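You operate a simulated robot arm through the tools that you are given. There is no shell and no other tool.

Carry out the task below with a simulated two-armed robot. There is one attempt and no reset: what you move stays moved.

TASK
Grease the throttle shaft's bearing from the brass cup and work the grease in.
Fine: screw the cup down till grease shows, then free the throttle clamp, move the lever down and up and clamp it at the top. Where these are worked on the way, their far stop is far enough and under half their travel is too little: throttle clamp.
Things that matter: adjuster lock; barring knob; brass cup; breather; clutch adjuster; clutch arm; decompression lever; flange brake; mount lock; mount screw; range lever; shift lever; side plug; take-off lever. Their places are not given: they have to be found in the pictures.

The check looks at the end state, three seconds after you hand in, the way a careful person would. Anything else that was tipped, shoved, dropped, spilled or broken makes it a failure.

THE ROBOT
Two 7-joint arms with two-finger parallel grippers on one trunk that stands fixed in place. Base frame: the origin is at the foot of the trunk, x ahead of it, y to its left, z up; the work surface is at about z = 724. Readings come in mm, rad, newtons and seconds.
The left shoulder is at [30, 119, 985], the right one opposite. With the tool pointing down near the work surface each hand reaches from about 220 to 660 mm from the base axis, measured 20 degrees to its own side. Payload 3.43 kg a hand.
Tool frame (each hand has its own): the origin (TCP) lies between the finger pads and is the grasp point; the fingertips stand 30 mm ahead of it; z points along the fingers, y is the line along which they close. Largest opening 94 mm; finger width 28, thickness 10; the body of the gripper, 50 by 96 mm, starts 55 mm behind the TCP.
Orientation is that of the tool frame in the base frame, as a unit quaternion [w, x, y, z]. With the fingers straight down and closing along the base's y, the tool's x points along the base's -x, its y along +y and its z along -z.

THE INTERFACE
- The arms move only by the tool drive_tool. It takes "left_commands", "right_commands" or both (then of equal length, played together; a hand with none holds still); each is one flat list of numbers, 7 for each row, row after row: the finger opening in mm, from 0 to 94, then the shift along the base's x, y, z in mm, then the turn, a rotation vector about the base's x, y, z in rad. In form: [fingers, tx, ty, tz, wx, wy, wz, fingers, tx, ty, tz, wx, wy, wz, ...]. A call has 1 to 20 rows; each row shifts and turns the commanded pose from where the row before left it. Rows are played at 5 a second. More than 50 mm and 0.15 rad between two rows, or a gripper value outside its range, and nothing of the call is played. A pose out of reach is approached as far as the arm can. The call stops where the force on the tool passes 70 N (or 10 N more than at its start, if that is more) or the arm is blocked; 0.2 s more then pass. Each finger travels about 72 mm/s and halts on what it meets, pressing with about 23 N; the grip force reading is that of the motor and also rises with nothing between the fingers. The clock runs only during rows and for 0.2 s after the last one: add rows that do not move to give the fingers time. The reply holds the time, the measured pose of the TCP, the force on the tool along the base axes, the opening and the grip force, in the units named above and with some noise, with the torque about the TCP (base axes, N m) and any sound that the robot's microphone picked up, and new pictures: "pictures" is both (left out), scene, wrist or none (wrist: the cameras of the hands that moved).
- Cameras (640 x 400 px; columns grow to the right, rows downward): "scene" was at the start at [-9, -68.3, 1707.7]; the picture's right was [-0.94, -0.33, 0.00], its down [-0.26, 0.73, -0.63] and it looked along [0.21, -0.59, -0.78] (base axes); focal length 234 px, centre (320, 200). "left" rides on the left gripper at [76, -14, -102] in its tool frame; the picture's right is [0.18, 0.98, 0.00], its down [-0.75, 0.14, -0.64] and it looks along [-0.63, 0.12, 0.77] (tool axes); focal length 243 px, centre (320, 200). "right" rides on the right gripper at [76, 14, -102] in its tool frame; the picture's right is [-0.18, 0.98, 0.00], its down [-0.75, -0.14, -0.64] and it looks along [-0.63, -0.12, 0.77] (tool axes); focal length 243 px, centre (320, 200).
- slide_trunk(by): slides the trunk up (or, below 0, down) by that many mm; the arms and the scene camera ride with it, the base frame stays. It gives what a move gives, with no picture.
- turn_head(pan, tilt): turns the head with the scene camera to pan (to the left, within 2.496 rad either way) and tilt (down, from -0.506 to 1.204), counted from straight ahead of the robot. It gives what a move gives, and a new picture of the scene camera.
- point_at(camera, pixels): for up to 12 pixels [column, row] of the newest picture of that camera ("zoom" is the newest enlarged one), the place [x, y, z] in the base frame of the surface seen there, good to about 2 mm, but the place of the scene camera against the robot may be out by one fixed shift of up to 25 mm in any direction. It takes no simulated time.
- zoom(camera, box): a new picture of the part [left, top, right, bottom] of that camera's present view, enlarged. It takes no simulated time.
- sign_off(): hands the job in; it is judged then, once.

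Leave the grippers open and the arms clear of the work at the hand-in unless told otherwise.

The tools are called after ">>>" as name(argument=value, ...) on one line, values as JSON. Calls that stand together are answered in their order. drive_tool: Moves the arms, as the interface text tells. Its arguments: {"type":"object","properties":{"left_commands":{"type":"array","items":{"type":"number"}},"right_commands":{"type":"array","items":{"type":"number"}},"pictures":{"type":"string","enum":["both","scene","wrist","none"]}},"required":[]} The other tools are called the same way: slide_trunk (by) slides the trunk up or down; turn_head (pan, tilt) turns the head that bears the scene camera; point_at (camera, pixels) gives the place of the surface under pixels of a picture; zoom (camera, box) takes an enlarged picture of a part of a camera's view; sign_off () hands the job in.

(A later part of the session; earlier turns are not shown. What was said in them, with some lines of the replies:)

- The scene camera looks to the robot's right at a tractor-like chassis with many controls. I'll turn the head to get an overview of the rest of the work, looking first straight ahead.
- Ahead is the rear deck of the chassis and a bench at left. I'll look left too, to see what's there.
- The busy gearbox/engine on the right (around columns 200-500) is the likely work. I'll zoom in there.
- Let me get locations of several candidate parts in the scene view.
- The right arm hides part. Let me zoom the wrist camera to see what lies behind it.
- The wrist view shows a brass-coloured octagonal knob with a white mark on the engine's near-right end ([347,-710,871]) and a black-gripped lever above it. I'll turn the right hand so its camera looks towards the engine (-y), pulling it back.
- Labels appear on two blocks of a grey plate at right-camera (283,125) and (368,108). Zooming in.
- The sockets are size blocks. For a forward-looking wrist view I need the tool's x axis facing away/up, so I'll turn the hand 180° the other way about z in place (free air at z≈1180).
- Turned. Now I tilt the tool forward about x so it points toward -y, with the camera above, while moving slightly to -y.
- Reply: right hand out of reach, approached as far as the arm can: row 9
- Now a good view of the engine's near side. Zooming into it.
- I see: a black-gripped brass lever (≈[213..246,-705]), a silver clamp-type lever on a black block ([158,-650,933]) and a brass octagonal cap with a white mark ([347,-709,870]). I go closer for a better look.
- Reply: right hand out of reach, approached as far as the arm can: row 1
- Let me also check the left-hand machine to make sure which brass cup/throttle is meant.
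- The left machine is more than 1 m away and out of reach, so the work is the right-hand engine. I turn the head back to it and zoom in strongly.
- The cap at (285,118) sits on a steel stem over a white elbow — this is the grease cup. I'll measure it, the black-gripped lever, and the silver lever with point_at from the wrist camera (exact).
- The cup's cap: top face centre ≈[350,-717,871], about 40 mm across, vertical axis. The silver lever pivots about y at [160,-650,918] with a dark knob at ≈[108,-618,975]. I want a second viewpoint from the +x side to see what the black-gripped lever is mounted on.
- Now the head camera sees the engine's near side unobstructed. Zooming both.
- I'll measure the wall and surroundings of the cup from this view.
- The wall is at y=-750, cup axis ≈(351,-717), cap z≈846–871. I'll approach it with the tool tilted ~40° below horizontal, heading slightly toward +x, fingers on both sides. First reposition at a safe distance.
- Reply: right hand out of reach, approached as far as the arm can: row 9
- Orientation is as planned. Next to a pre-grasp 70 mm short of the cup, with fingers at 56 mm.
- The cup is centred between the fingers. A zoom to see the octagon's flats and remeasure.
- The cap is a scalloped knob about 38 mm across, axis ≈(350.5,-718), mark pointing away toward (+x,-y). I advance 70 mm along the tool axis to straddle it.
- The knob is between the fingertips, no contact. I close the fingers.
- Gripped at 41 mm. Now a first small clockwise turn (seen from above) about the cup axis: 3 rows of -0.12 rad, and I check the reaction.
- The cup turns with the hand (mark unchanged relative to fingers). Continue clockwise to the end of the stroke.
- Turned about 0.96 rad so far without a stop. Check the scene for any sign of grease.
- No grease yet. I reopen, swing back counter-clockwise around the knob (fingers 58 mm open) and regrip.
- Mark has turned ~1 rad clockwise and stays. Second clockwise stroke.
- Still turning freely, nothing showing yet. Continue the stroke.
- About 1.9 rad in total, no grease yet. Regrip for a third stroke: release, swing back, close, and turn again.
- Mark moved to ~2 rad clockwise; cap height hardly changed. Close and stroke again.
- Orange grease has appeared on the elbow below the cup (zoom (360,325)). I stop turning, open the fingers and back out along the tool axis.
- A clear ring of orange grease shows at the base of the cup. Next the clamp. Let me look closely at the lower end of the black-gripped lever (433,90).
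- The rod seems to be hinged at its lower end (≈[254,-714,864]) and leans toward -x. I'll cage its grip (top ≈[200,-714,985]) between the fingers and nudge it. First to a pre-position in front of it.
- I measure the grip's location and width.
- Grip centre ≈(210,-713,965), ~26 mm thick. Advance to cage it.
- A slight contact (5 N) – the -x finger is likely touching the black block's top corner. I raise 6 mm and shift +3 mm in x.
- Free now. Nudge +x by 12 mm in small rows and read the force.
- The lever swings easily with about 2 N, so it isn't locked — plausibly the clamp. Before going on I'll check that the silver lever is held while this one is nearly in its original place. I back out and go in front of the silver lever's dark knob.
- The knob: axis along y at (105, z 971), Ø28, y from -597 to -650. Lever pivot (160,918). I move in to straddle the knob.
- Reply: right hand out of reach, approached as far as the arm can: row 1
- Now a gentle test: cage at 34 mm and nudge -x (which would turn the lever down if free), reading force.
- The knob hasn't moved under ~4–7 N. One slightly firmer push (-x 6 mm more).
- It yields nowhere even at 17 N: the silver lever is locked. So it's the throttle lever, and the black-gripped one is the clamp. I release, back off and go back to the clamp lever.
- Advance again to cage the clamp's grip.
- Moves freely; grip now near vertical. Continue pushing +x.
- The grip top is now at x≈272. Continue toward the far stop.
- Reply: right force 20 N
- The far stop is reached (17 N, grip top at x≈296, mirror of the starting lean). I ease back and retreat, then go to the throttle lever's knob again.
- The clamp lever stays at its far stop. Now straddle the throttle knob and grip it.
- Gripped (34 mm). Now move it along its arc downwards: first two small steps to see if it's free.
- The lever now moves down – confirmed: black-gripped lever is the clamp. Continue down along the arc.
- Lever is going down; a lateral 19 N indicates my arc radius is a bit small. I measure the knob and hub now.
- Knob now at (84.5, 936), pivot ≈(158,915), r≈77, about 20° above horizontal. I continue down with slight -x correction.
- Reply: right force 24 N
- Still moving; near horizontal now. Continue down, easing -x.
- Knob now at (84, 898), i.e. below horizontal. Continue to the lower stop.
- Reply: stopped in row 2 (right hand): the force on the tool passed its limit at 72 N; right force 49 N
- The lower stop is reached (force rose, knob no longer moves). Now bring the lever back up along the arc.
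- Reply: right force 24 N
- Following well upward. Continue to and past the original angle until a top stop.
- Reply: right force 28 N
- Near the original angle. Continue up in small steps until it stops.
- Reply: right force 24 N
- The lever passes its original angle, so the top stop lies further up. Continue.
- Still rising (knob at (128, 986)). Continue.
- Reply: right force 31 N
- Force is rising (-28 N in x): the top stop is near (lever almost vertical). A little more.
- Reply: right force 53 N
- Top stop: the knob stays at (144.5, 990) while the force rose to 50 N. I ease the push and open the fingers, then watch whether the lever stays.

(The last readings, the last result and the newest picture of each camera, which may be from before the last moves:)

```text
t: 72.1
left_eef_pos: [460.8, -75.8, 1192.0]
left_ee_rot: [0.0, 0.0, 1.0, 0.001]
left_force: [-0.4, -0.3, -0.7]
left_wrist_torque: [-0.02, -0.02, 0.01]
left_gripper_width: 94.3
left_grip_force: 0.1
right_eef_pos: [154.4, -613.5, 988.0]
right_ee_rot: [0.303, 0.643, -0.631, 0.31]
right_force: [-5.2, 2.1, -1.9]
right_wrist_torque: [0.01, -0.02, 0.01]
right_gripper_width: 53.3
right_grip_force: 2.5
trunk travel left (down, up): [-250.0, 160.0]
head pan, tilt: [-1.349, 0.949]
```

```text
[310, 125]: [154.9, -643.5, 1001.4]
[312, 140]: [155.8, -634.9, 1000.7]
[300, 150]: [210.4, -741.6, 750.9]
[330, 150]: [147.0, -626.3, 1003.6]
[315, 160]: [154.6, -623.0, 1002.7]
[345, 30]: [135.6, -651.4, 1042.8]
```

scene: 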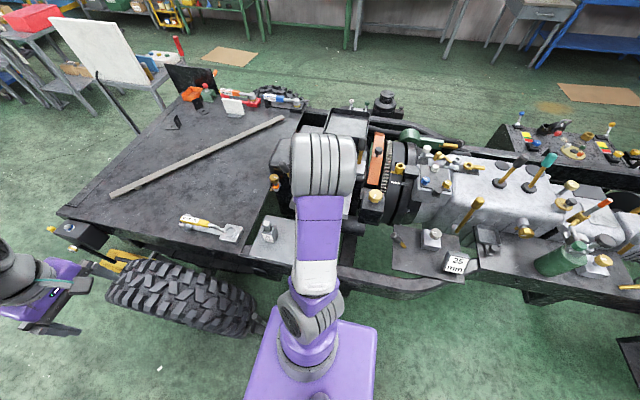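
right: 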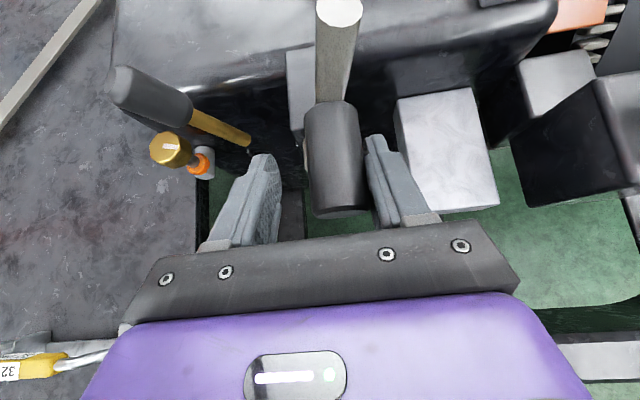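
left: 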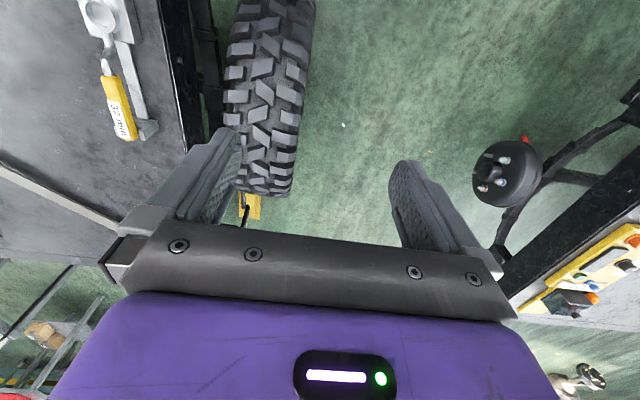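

The lever stays up; the -x finger still leans on it slightly. Shift -x 7 mm to centre, hold, and check the lever stays by itself.

>>> drive_tool(right_commands=[54, -4, 0, 0, 0, 0, 0, 54, -4, 0, 0, 0, 0, 0, 54, 0, 0, 0, 0, 0, 0, 54, 0, 0, 0, 0, 0, 0, 54, 0, 0, 0, 0, 0, 0], pictures="wrist")

>>> point_at(camera="right", pixels=[[310, 130], [320, 140], [305, 150], [335, 150], [315, 160], [330, 30]])

```text
t: 73.3
left_eef_pos: [462.2, -74.4, 1190.2]
left_ee_rot: [0.0, 0.0, 1.0, 0.0]
left_force: [0.0, -0.9, 0.8]
left_wrist_torque: [0.01, 0.02, 0.0]
left_gripper_width: 94.0
left_grip_force: 0.1
right_eef_pos: [146.2, -614.4, 988.4]
right_ee_rot: [0.304, 0.643, -0.631, 0.309]
right_force: [0.4, 0.7, 0.1]
right_wrist_torque: [0.01, 0.01, 0.0]
right_gripper_width: 54.0
right_grip_force: 0.1
trunk travel left (down, up): [-250.0, 160.0]
head pan, tilt: [-1.349, 0.949]
```

right: 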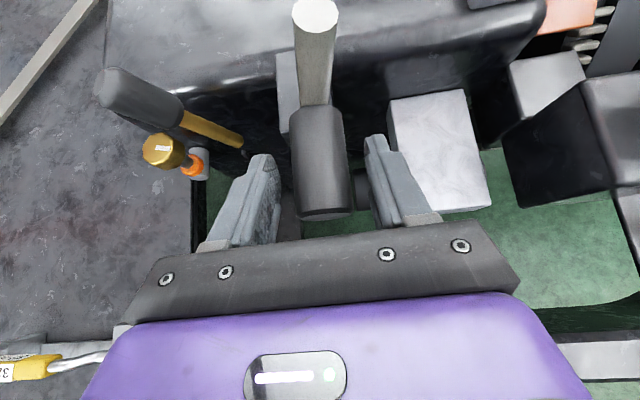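

```text
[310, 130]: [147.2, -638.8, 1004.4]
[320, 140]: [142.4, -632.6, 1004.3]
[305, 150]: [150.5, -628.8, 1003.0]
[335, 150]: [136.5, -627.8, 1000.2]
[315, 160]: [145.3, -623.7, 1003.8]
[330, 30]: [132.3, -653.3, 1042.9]
```

The lever stays at the top by itself, no contact. I back out and go round to the +x side of the clamp lever with closed fingers, to push it back to its clamped (-x) side.

>>> drive_tool(right_commands=[54, 0, 18, 15, 0, 0, 0, 54, 0, 18, 15, 0, 0, 0, 54, 0, 19, 15, 0, 0, 0, 40, 37, -12, 0, 0, 0, 0, 20, 37, -16, 0, 0, 0, 0, 0, 37, -16, 0, 0, 0, 0, 0, 37, -16, 0, 0, 0, 0, 0, 37, -16, 0, 0, 0, 0, 0, 0, 0, 0, 0, 0, 0], pictures="both")

>>> zoom(camera="right", box=[220, 40, 480, 220])

```text
t: 75.3
left_eef_pos: [460.3, -73.7, 1192.1]
left_ee_rot: [0.001, 0.0, 1.0, 0.0]
left_force: [-1.1, 0.8, -0.2]
left_wrist_torque: [0.02, -0.02, 0.02]
left_gripper_width: 94.0
left_grip_force: 0.1
right_eef_pos: [331.1, -635.3, 1032.2]
right_ee_rot: [0.304, 0.643, -0.631, 0.309]
right_force: [-0.5, 0.3, 0.6]
right_wrist_torque: [0.02, -0.01, -0.01]
right_gripper_width: 0.0
right_grip_force: 23.4
trunk travel left (down, up): [-250.0, 160.0]
head pan, tilt: [-1.349, 0.949]
```

scene: 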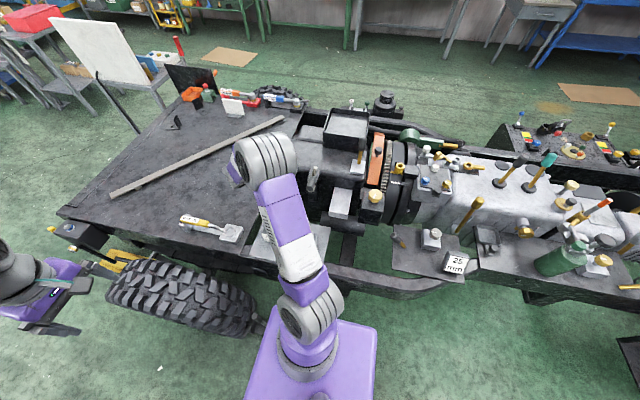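
right: 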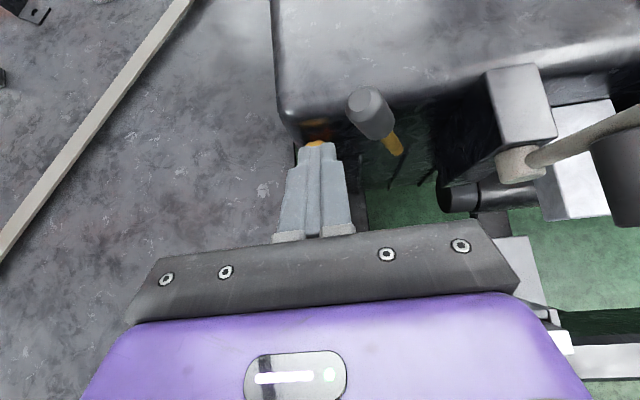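

```text
2.22 times, centred on (350, 130) of right
```

zoom: 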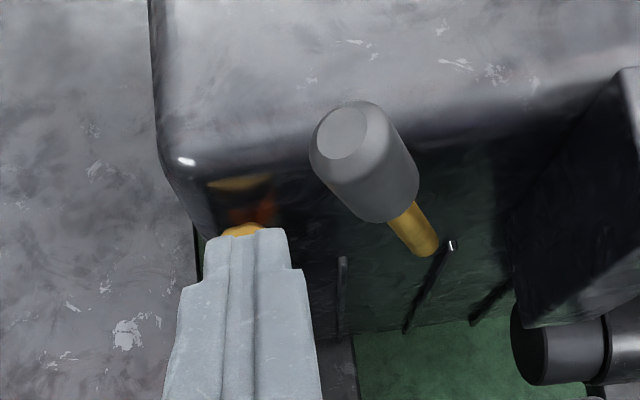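

Measure the grip and then lower the closed fingers beside it on the +x side.

>>> point_at(camera="zoom", pixels=[[340, 130], [360, 160], [325, 165], [380, 190], [410, 230]])

>>> drive_tool(right_commands=[0, 1, -21.5, -18, 0, 0, 0, 0, 1, -21.5, -18, 0, 0, 0, 0, 1, -21.5, -18, 0, 0, 0, 0, 0, 0, 0, 0, 0, 0], pictures="wrist")

```text
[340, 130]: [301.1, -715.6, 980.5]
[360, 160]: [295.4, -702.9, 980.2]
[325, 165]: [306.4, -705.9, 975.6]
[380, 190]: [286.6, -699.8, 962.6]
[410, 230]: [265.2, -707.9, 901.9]
```

```text
t: 76.3
left_eef_pos: [462.7, -74.3, 1191.0]
left_ee_rot: [0.0, 0.0, 1.0, 0.001]
left_force: [-0.2, -0.6, -0.6]
left_wrist_torque: [-0.02, -0.01, 0.0]
left_gripper_width: 94.0
left_grip_force: 0.1
right_eef_pos: [334.1, -699.7, 977.6]
right_ee_rot: [0.304, 0.643, -0.632, 0.309]
right_force: [-0.1, -0.2, 0.4]
right_wrist_torque: [-0.02, -0.03, 0.03]
right_gripper_width: 0.2
right_grip_force: 23.3
trunk travel left (down, up): [-250.0, 160.0]
head pan, tilt: [-1.349, 0.949]
```

right: 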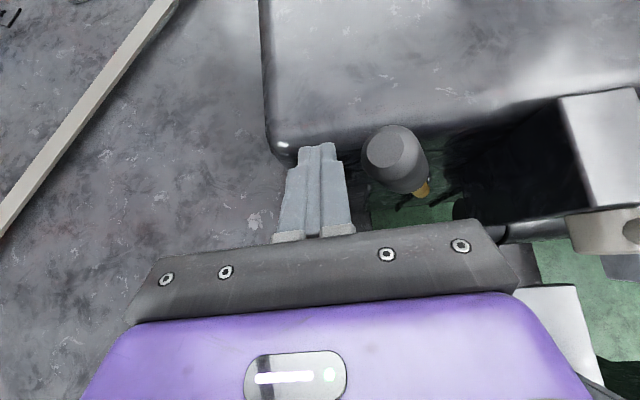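

Now push the clamp lever back toward -x.

>>> drive_tool(right_commands=[0, -8, 0, 0, 0, 0, 0, 0, -8, 0, 0, 0, 0, 0, 0, -8, 0, 0, 0, 0, 0, 0, -8, 0, 0, 0, 0, 0, 0, -8, 0, 0, 0, 0, 0, 0, -8, 0, 0, 0, 0, 0, 0, -8, 0, 0, 0, 0, 0, 0, -8, 0, 0, 0, 0, 0, 0, 0, 0, 0, 0, 0, 0], pictures="wrist")

```text
t: 78.3
left_eef_pos: [462.4, -75.7, 1190.9]
left_ee_rot: [0.0, 0.0, 1.0, 0.0]
left_force: [0.1, -0.3, 0.3]
left_wrist_torque: [0.0, -0.04, -0.02]
left_gripper_width: 93.9
left_grip_force: 0.0
right_eef_pos: [269.5, -698.9, 977.9]
right_ee_rot: [0.304, 0.643, -0.631, 0.309]
right_force: [-0.7, -0.7, 0.3]
right_wrist_torque: [0.03, 0.01, 0.0]
right_gripper_width: 0.0
right_grip_force: 22.8
trunk travel left (down, up): [-250.0, 160.0]
head pan, tilt: [-1.349, 0.949]
```

right: 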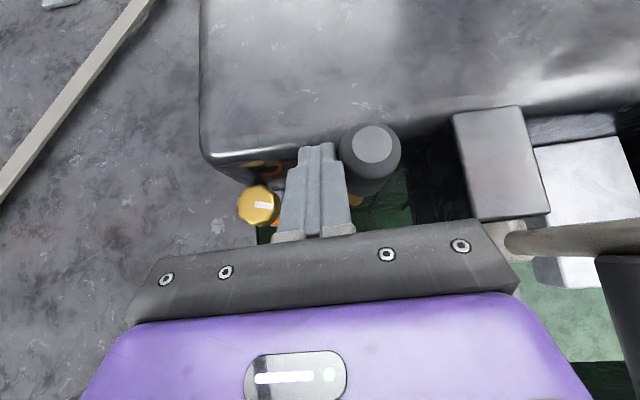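

Lever passes vertical. Continue toward the clamped stop.

>>> drive_tool(right_commands=[0, -8, 0, 0, 0, 0, 0, 0, -8, 0, 0, 0, 0, 0, 0, -6, 0, 0, 0, 0, 0, 0, -6, 0, 0, 0, 0, 0, 0, -4, 0, 0, 0, 0, 0, 0, 0, 0, 0, 0, 0, 0], pictures="wrist")

>>> point_at(camera="right", pixels=[[370, 145], [365, 165], [380, 165], [355, 175]])

```text
t: 79.7
left_eef_pos: [462.8, -76.0, 1191.1]
left_ee_rot: [0.0, 0.0, 1.0, 0.0]
left_force: [0.0, 0.1, -1.0]
left_wrist_torque: [-0.02, 0.03, 0.02]
left_gripper_width: 94.0
left_grip_force: 0.0
right_eef_pos: [240.0, -700.3, 978.7]
right_ee_rot: [0.303, 0.643, -0.631, 0.309]
right_force: [4.9, -1.3, 1.2]
right_wrist_torque: [-0.03, -0.17, 0.07]
right_gripper_width: 0.0
right_grip_force: 23.2
trunk travel left (down, up): [-250.0, 160.0]
head pan, tilt: [-1.349, 0.949]
```

right: 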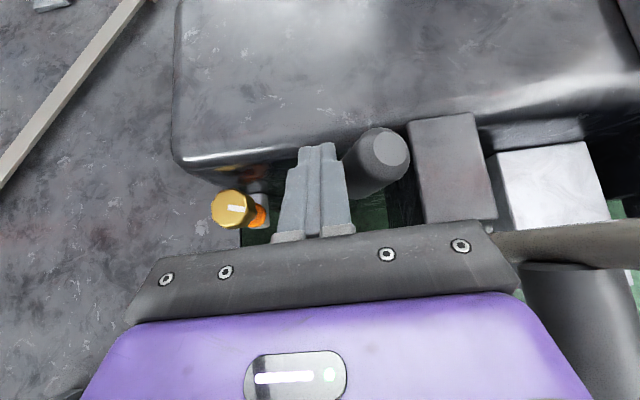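

```text
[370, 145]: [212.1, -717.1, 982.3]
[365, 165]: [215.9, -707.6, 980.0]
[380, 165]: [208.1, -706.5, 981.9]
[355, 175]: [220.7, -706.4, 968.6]
```

Contact force 5 N, grip top at x≈209 (started at ≈202). Push a bit more to seat it against its stop.

>>> drive_tool(right_commands=[0, -3, 0, 0, 0, 0, 0, 0, -3, 0, 0, 0, 0, 0, 0, -3, 0, 0, 0, 0, 0, 0, 0, 0, 0, 0, 0, 0], pictures="wrist")

>>> point_at(camera="right", pixels=[[375, 145], [370, 165], [385, 150], [385, 165], [360, 175]])

```text
t: 80.7
left_eef_pos: [465.4, -76.2, 1189.9]
left_ee_rot: [-0.002, 0.0, 1.0, 0.001]
left_force: [-0.9, -0.4, -1.3]
left_wrist_torque: [0.01, -0.03, 0.02]
left_gripper_width: 93.8
left_grip_force: 0.0
right_eef_pos: [239.0, -698.2, 979.1]
right_ee_rot: [0.302, 0.645, -0.629, 0.312]
right_force: [32.6, -10.6, 5.3]
right_wrist_torque: [-0.35, -0.95, 0.6]
right_gripper_width: 0.2
right_grip_force: 22.9
trunk travel left (down, up): [-250.0, 160.0]
head pan, tilt: [-1.349, 0.949]
```

right: 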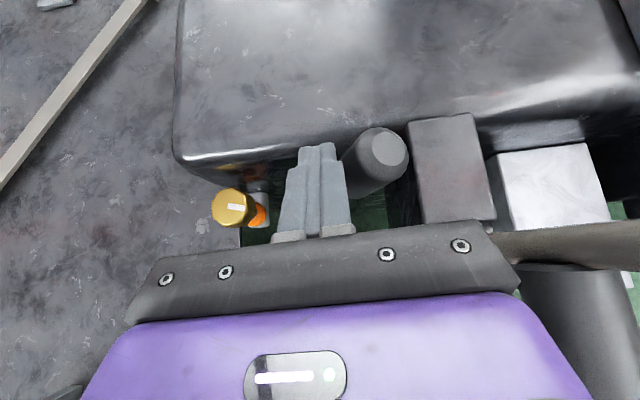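

```text
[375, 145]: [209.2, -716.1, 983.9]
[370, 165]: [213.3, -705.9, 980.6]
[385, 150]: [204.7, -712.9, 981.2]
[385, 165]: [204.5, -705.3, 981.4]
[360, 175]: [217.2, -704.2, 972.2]
```

Force rose to 33 N without motion: at the stop. I ease off and verify the lever's position against its initial one.

>>> drive_tool(right_commands=[0, 5, 0, 0, 0, 0, 0, 0, 8, 0, 0, 0, 0, 0, 0, 0, 16, 14, 0, 0, 0, 0, 0, 16, 14, 0, 0, 0, 0, 0, 16, 14, 0, 0, 0], pictures="both")

>>> zoom(camera="right", box=[220, 40, 480, 220])

```text
t: 81.9
left_eef_pos: [461.3, -74.2, 1192.3]
left_ee_rot: [0.0, 0.001, 1.0, 0.0]
left_force: [0.3, 0.7, -0.2]
left_wrist_torque: [0.01, -0.02, 0.0]
left_gripper_width: 94.1
left_grip_force: 0.0
right_eef_pos: [239.8, -650.8, 1021.3]
right_ee_rot: [0.304, 0.643, -0.632, 0.309]
right_force: [0.6, 0.8, -0.5]
right_wrist_torque: [0.01, 0.02, 0.01]
right_gripper_width: 0.0
right_grip_force: 22.9
trunk travel left (down, up): [-250.0, 160.0]
head pan, tilt: [-1.349, 0.949]
```

scene: 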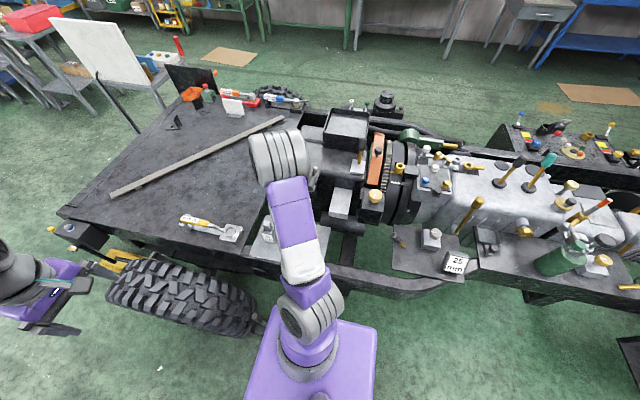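
right: 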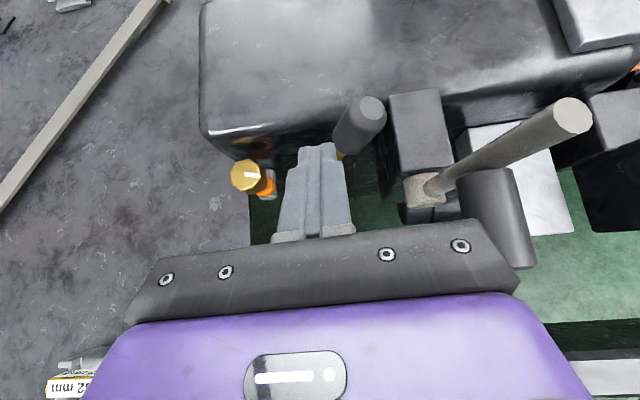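

```text
2.22 times, centred on (350, 130) of right
```

zoom: 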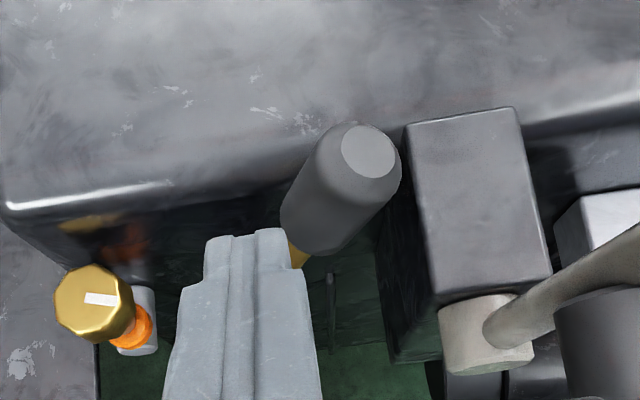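

>>> point_at(camera="zoom", pixels=[[368, 152], [350, 200], [330, 180], [375, 195], [295, 255], [600, 300], [480, 330], [590, 330]])

>>> point_at(camera="right", pixels=[[572, 115], [490, 195], [510, 230], [500, 150]])

```text
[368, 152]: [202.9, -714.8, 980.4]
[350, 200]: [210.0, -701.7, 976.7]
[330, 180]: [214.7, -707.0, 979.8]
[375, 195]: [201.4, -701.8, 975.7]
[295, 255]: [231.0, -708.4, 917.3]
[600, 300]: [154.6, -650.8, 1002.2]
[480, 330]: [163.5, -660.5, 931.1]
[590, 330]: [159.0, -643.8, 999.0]
```

```text
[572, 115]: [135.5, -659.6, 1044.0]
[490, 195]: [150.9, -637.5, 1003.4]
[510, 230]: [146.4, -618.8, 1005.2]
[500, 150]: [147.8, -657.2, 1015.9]
```

Clamp lever is back at (203,-715,980), matching its start (202,-713,980); the throttle lever remains up at its top stop. I withdraw the right arm up and back, opening the gripper.

>>> drive_tool(right_commands=[0, 5, 25, 25, 0, 0, 0, 20, 10, 25, 25, 0, 0, 0, 60, 15, 25, 25, 0, 0, 0, 94, 20, 25, 20, 0, 0, 0, 94, 20, 25, 10, 0, 0, 0, 94, 20, 20, 0, 0, 0, 0, 94, 20, 20, 0, 0, 0, 0, 94, 0, 0, 0, 0, 0, 0], pictures="both")

>>> zoom(camera="scene", box=[250, 120, 400, 230])

>>> zoom(camera="right", box=[220, 20, 480, 200])

```text
t: 83.7
left_eef_pos: [461.6, -75.6, 1191.7]
left_ee_rot: [0.0, 0.0, 1.0, 0.0]
left_force: [0.0, -0.3, 0.0]
left_wrist_torque: [0.0, 0.0, -0.02]
left_gripper_width: 94.1
left_grip_force: 0.0
right_eef_pos: [352.5, -486.4, 1127.0]
right_ee_rot: [0.304, 0.643, -0.632, 0.309]
right_force: [0.5, 0.2, -0.3]
right_wrist_torque: [0.02, -0.01, -0.01]
right_gripper_width: 94.3
right_grip_force: 0.0
trunk travel left (down, up): [-250.0, 160.0]
head pan, tilt: [-1.349, 0.949]
```

scene: 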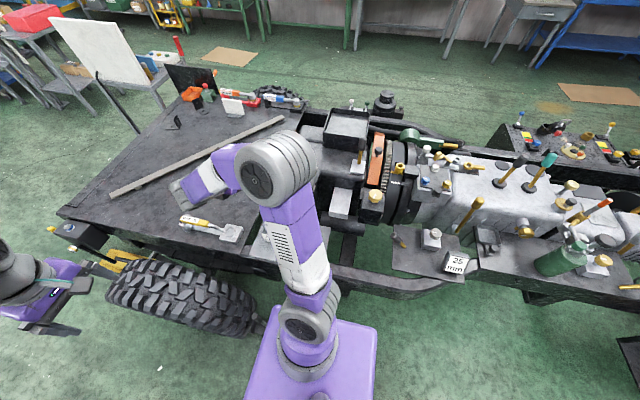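
right: 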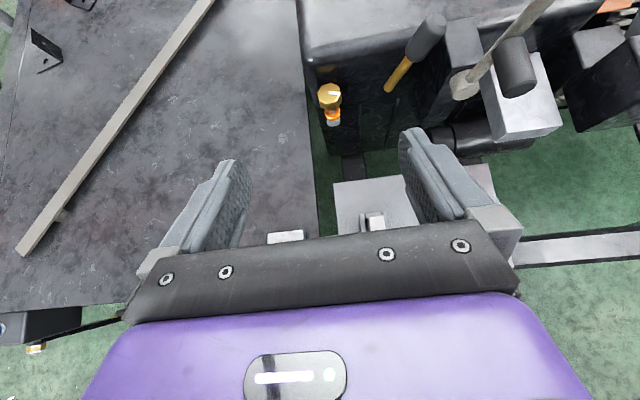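

```text
3.64 times, centred on (325, 175) of scene
```

zoom: 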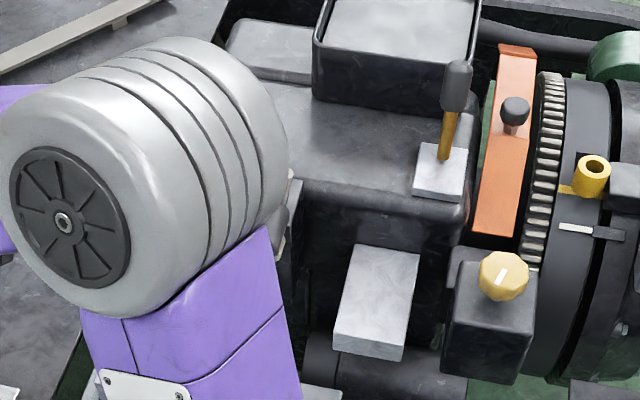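

```text
2.22 times, centred on (350, 110) of right
```

zoom: 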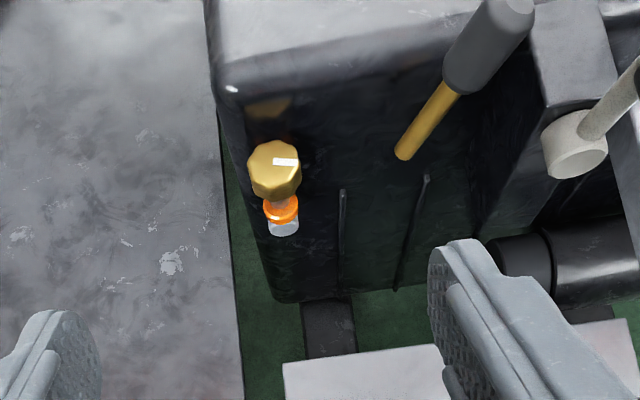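

I swing the hand further away to +x so the head camera can verify the whole work area.

>>> drive_tool(right_commands=[94, 12, 8, 0, 0, 0, -0.12, 94, 12, 8, 0, 0, 0, -0.12, 94, 12, 8, 0, 0, 0, -0.12, 94, 12, 8, 0, 0, 0, -0.12, 94, 12, 8, 0, 0, 0, -0.12, 94, 12, 8, 0, 0, 0, -0.12, 94, 10, 8, 0, 0, 0, -0.1, 94, 0, 0, 0, 0, 0, 0], pictures="scene")

>>> zoom(camera="scene", box=[250, 120, 400, 270])

```text
t: 85.5
left_eef_pos: [462.3, -75.2, 1191.1]
left_ee_rot: [0.0, 0.0, 1.0, 0.0]
left_force: [0.2, 0.7, 0.1]
left_wrist_torque: [-0.02, 0.0, 0.01]
left_gripper_width: 93.7
left_grip_force: 0.1
right_eef_pos: [433.9, -430.3, 1126.1]
right_ee_rot: [-0.403, -0.337, 0.836, -0.161]
right_force: [-0.5, -0.2, -0.4]
right_wrist_torque: [0.02, -0.02, -0.02]
right_gripper_width: 94.1
right_grip_force: 0.2
trunk travel left (down, up): [-250.0, 160.0]
head pan, tilt: [-1.349, 0.949]
```

scene: 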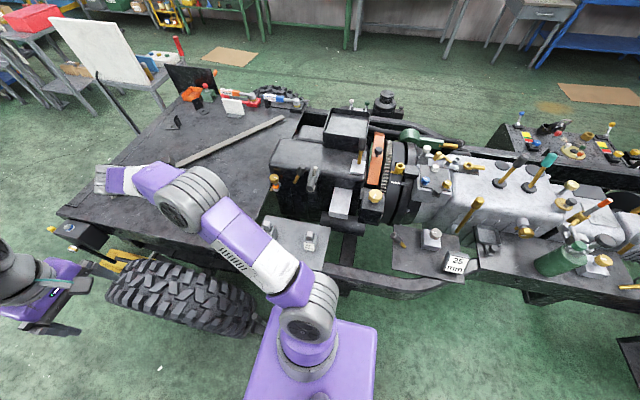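

```text
2.67 times, centred on (325, 195) of scene
```

zoom: 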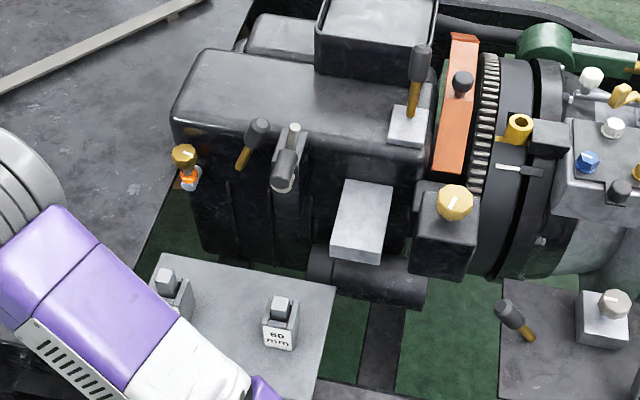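

The head camera shows what the task asks for:
- The grease ring is showing under the cup.
- The throttle lever is upright at its top stop.
- The clamp lever is back on its clamped side.
- Everything else looks undisturbed.

Both grippers are open and the arms are clear, so I'm handing in.

>>> sign_off()

```text
The job is handed in.
```

The throttle shaft's bearing is greased and worked in, and the lever is clamped at the top. The job is handed in; no verdict on the check has come back.

- **Brass cup:** I screwed it clockwise about 2.4 rad, until a ring of orange grease showed at its base, then stopped.
- **Throttle clamp:** This is the black-gripped lever beside the throttle. I took it to be the clamp because the silver lever would not move at 17 N while this one was set. Once I swung it to its far stop, the silver lever moved.
- **Throttle lever:** I moved it down to its lower stop, then up past where it started to its top stop. It held there on its own.
- **Clamped again:** I pushed the clamp back against its stop, within about 2 mm of where it started. I did not push on the throttle lever afterwards to test the clamp's hold.

In the last pictures nothing else looked moved. Both grippers are open and the arms are clear of the work.
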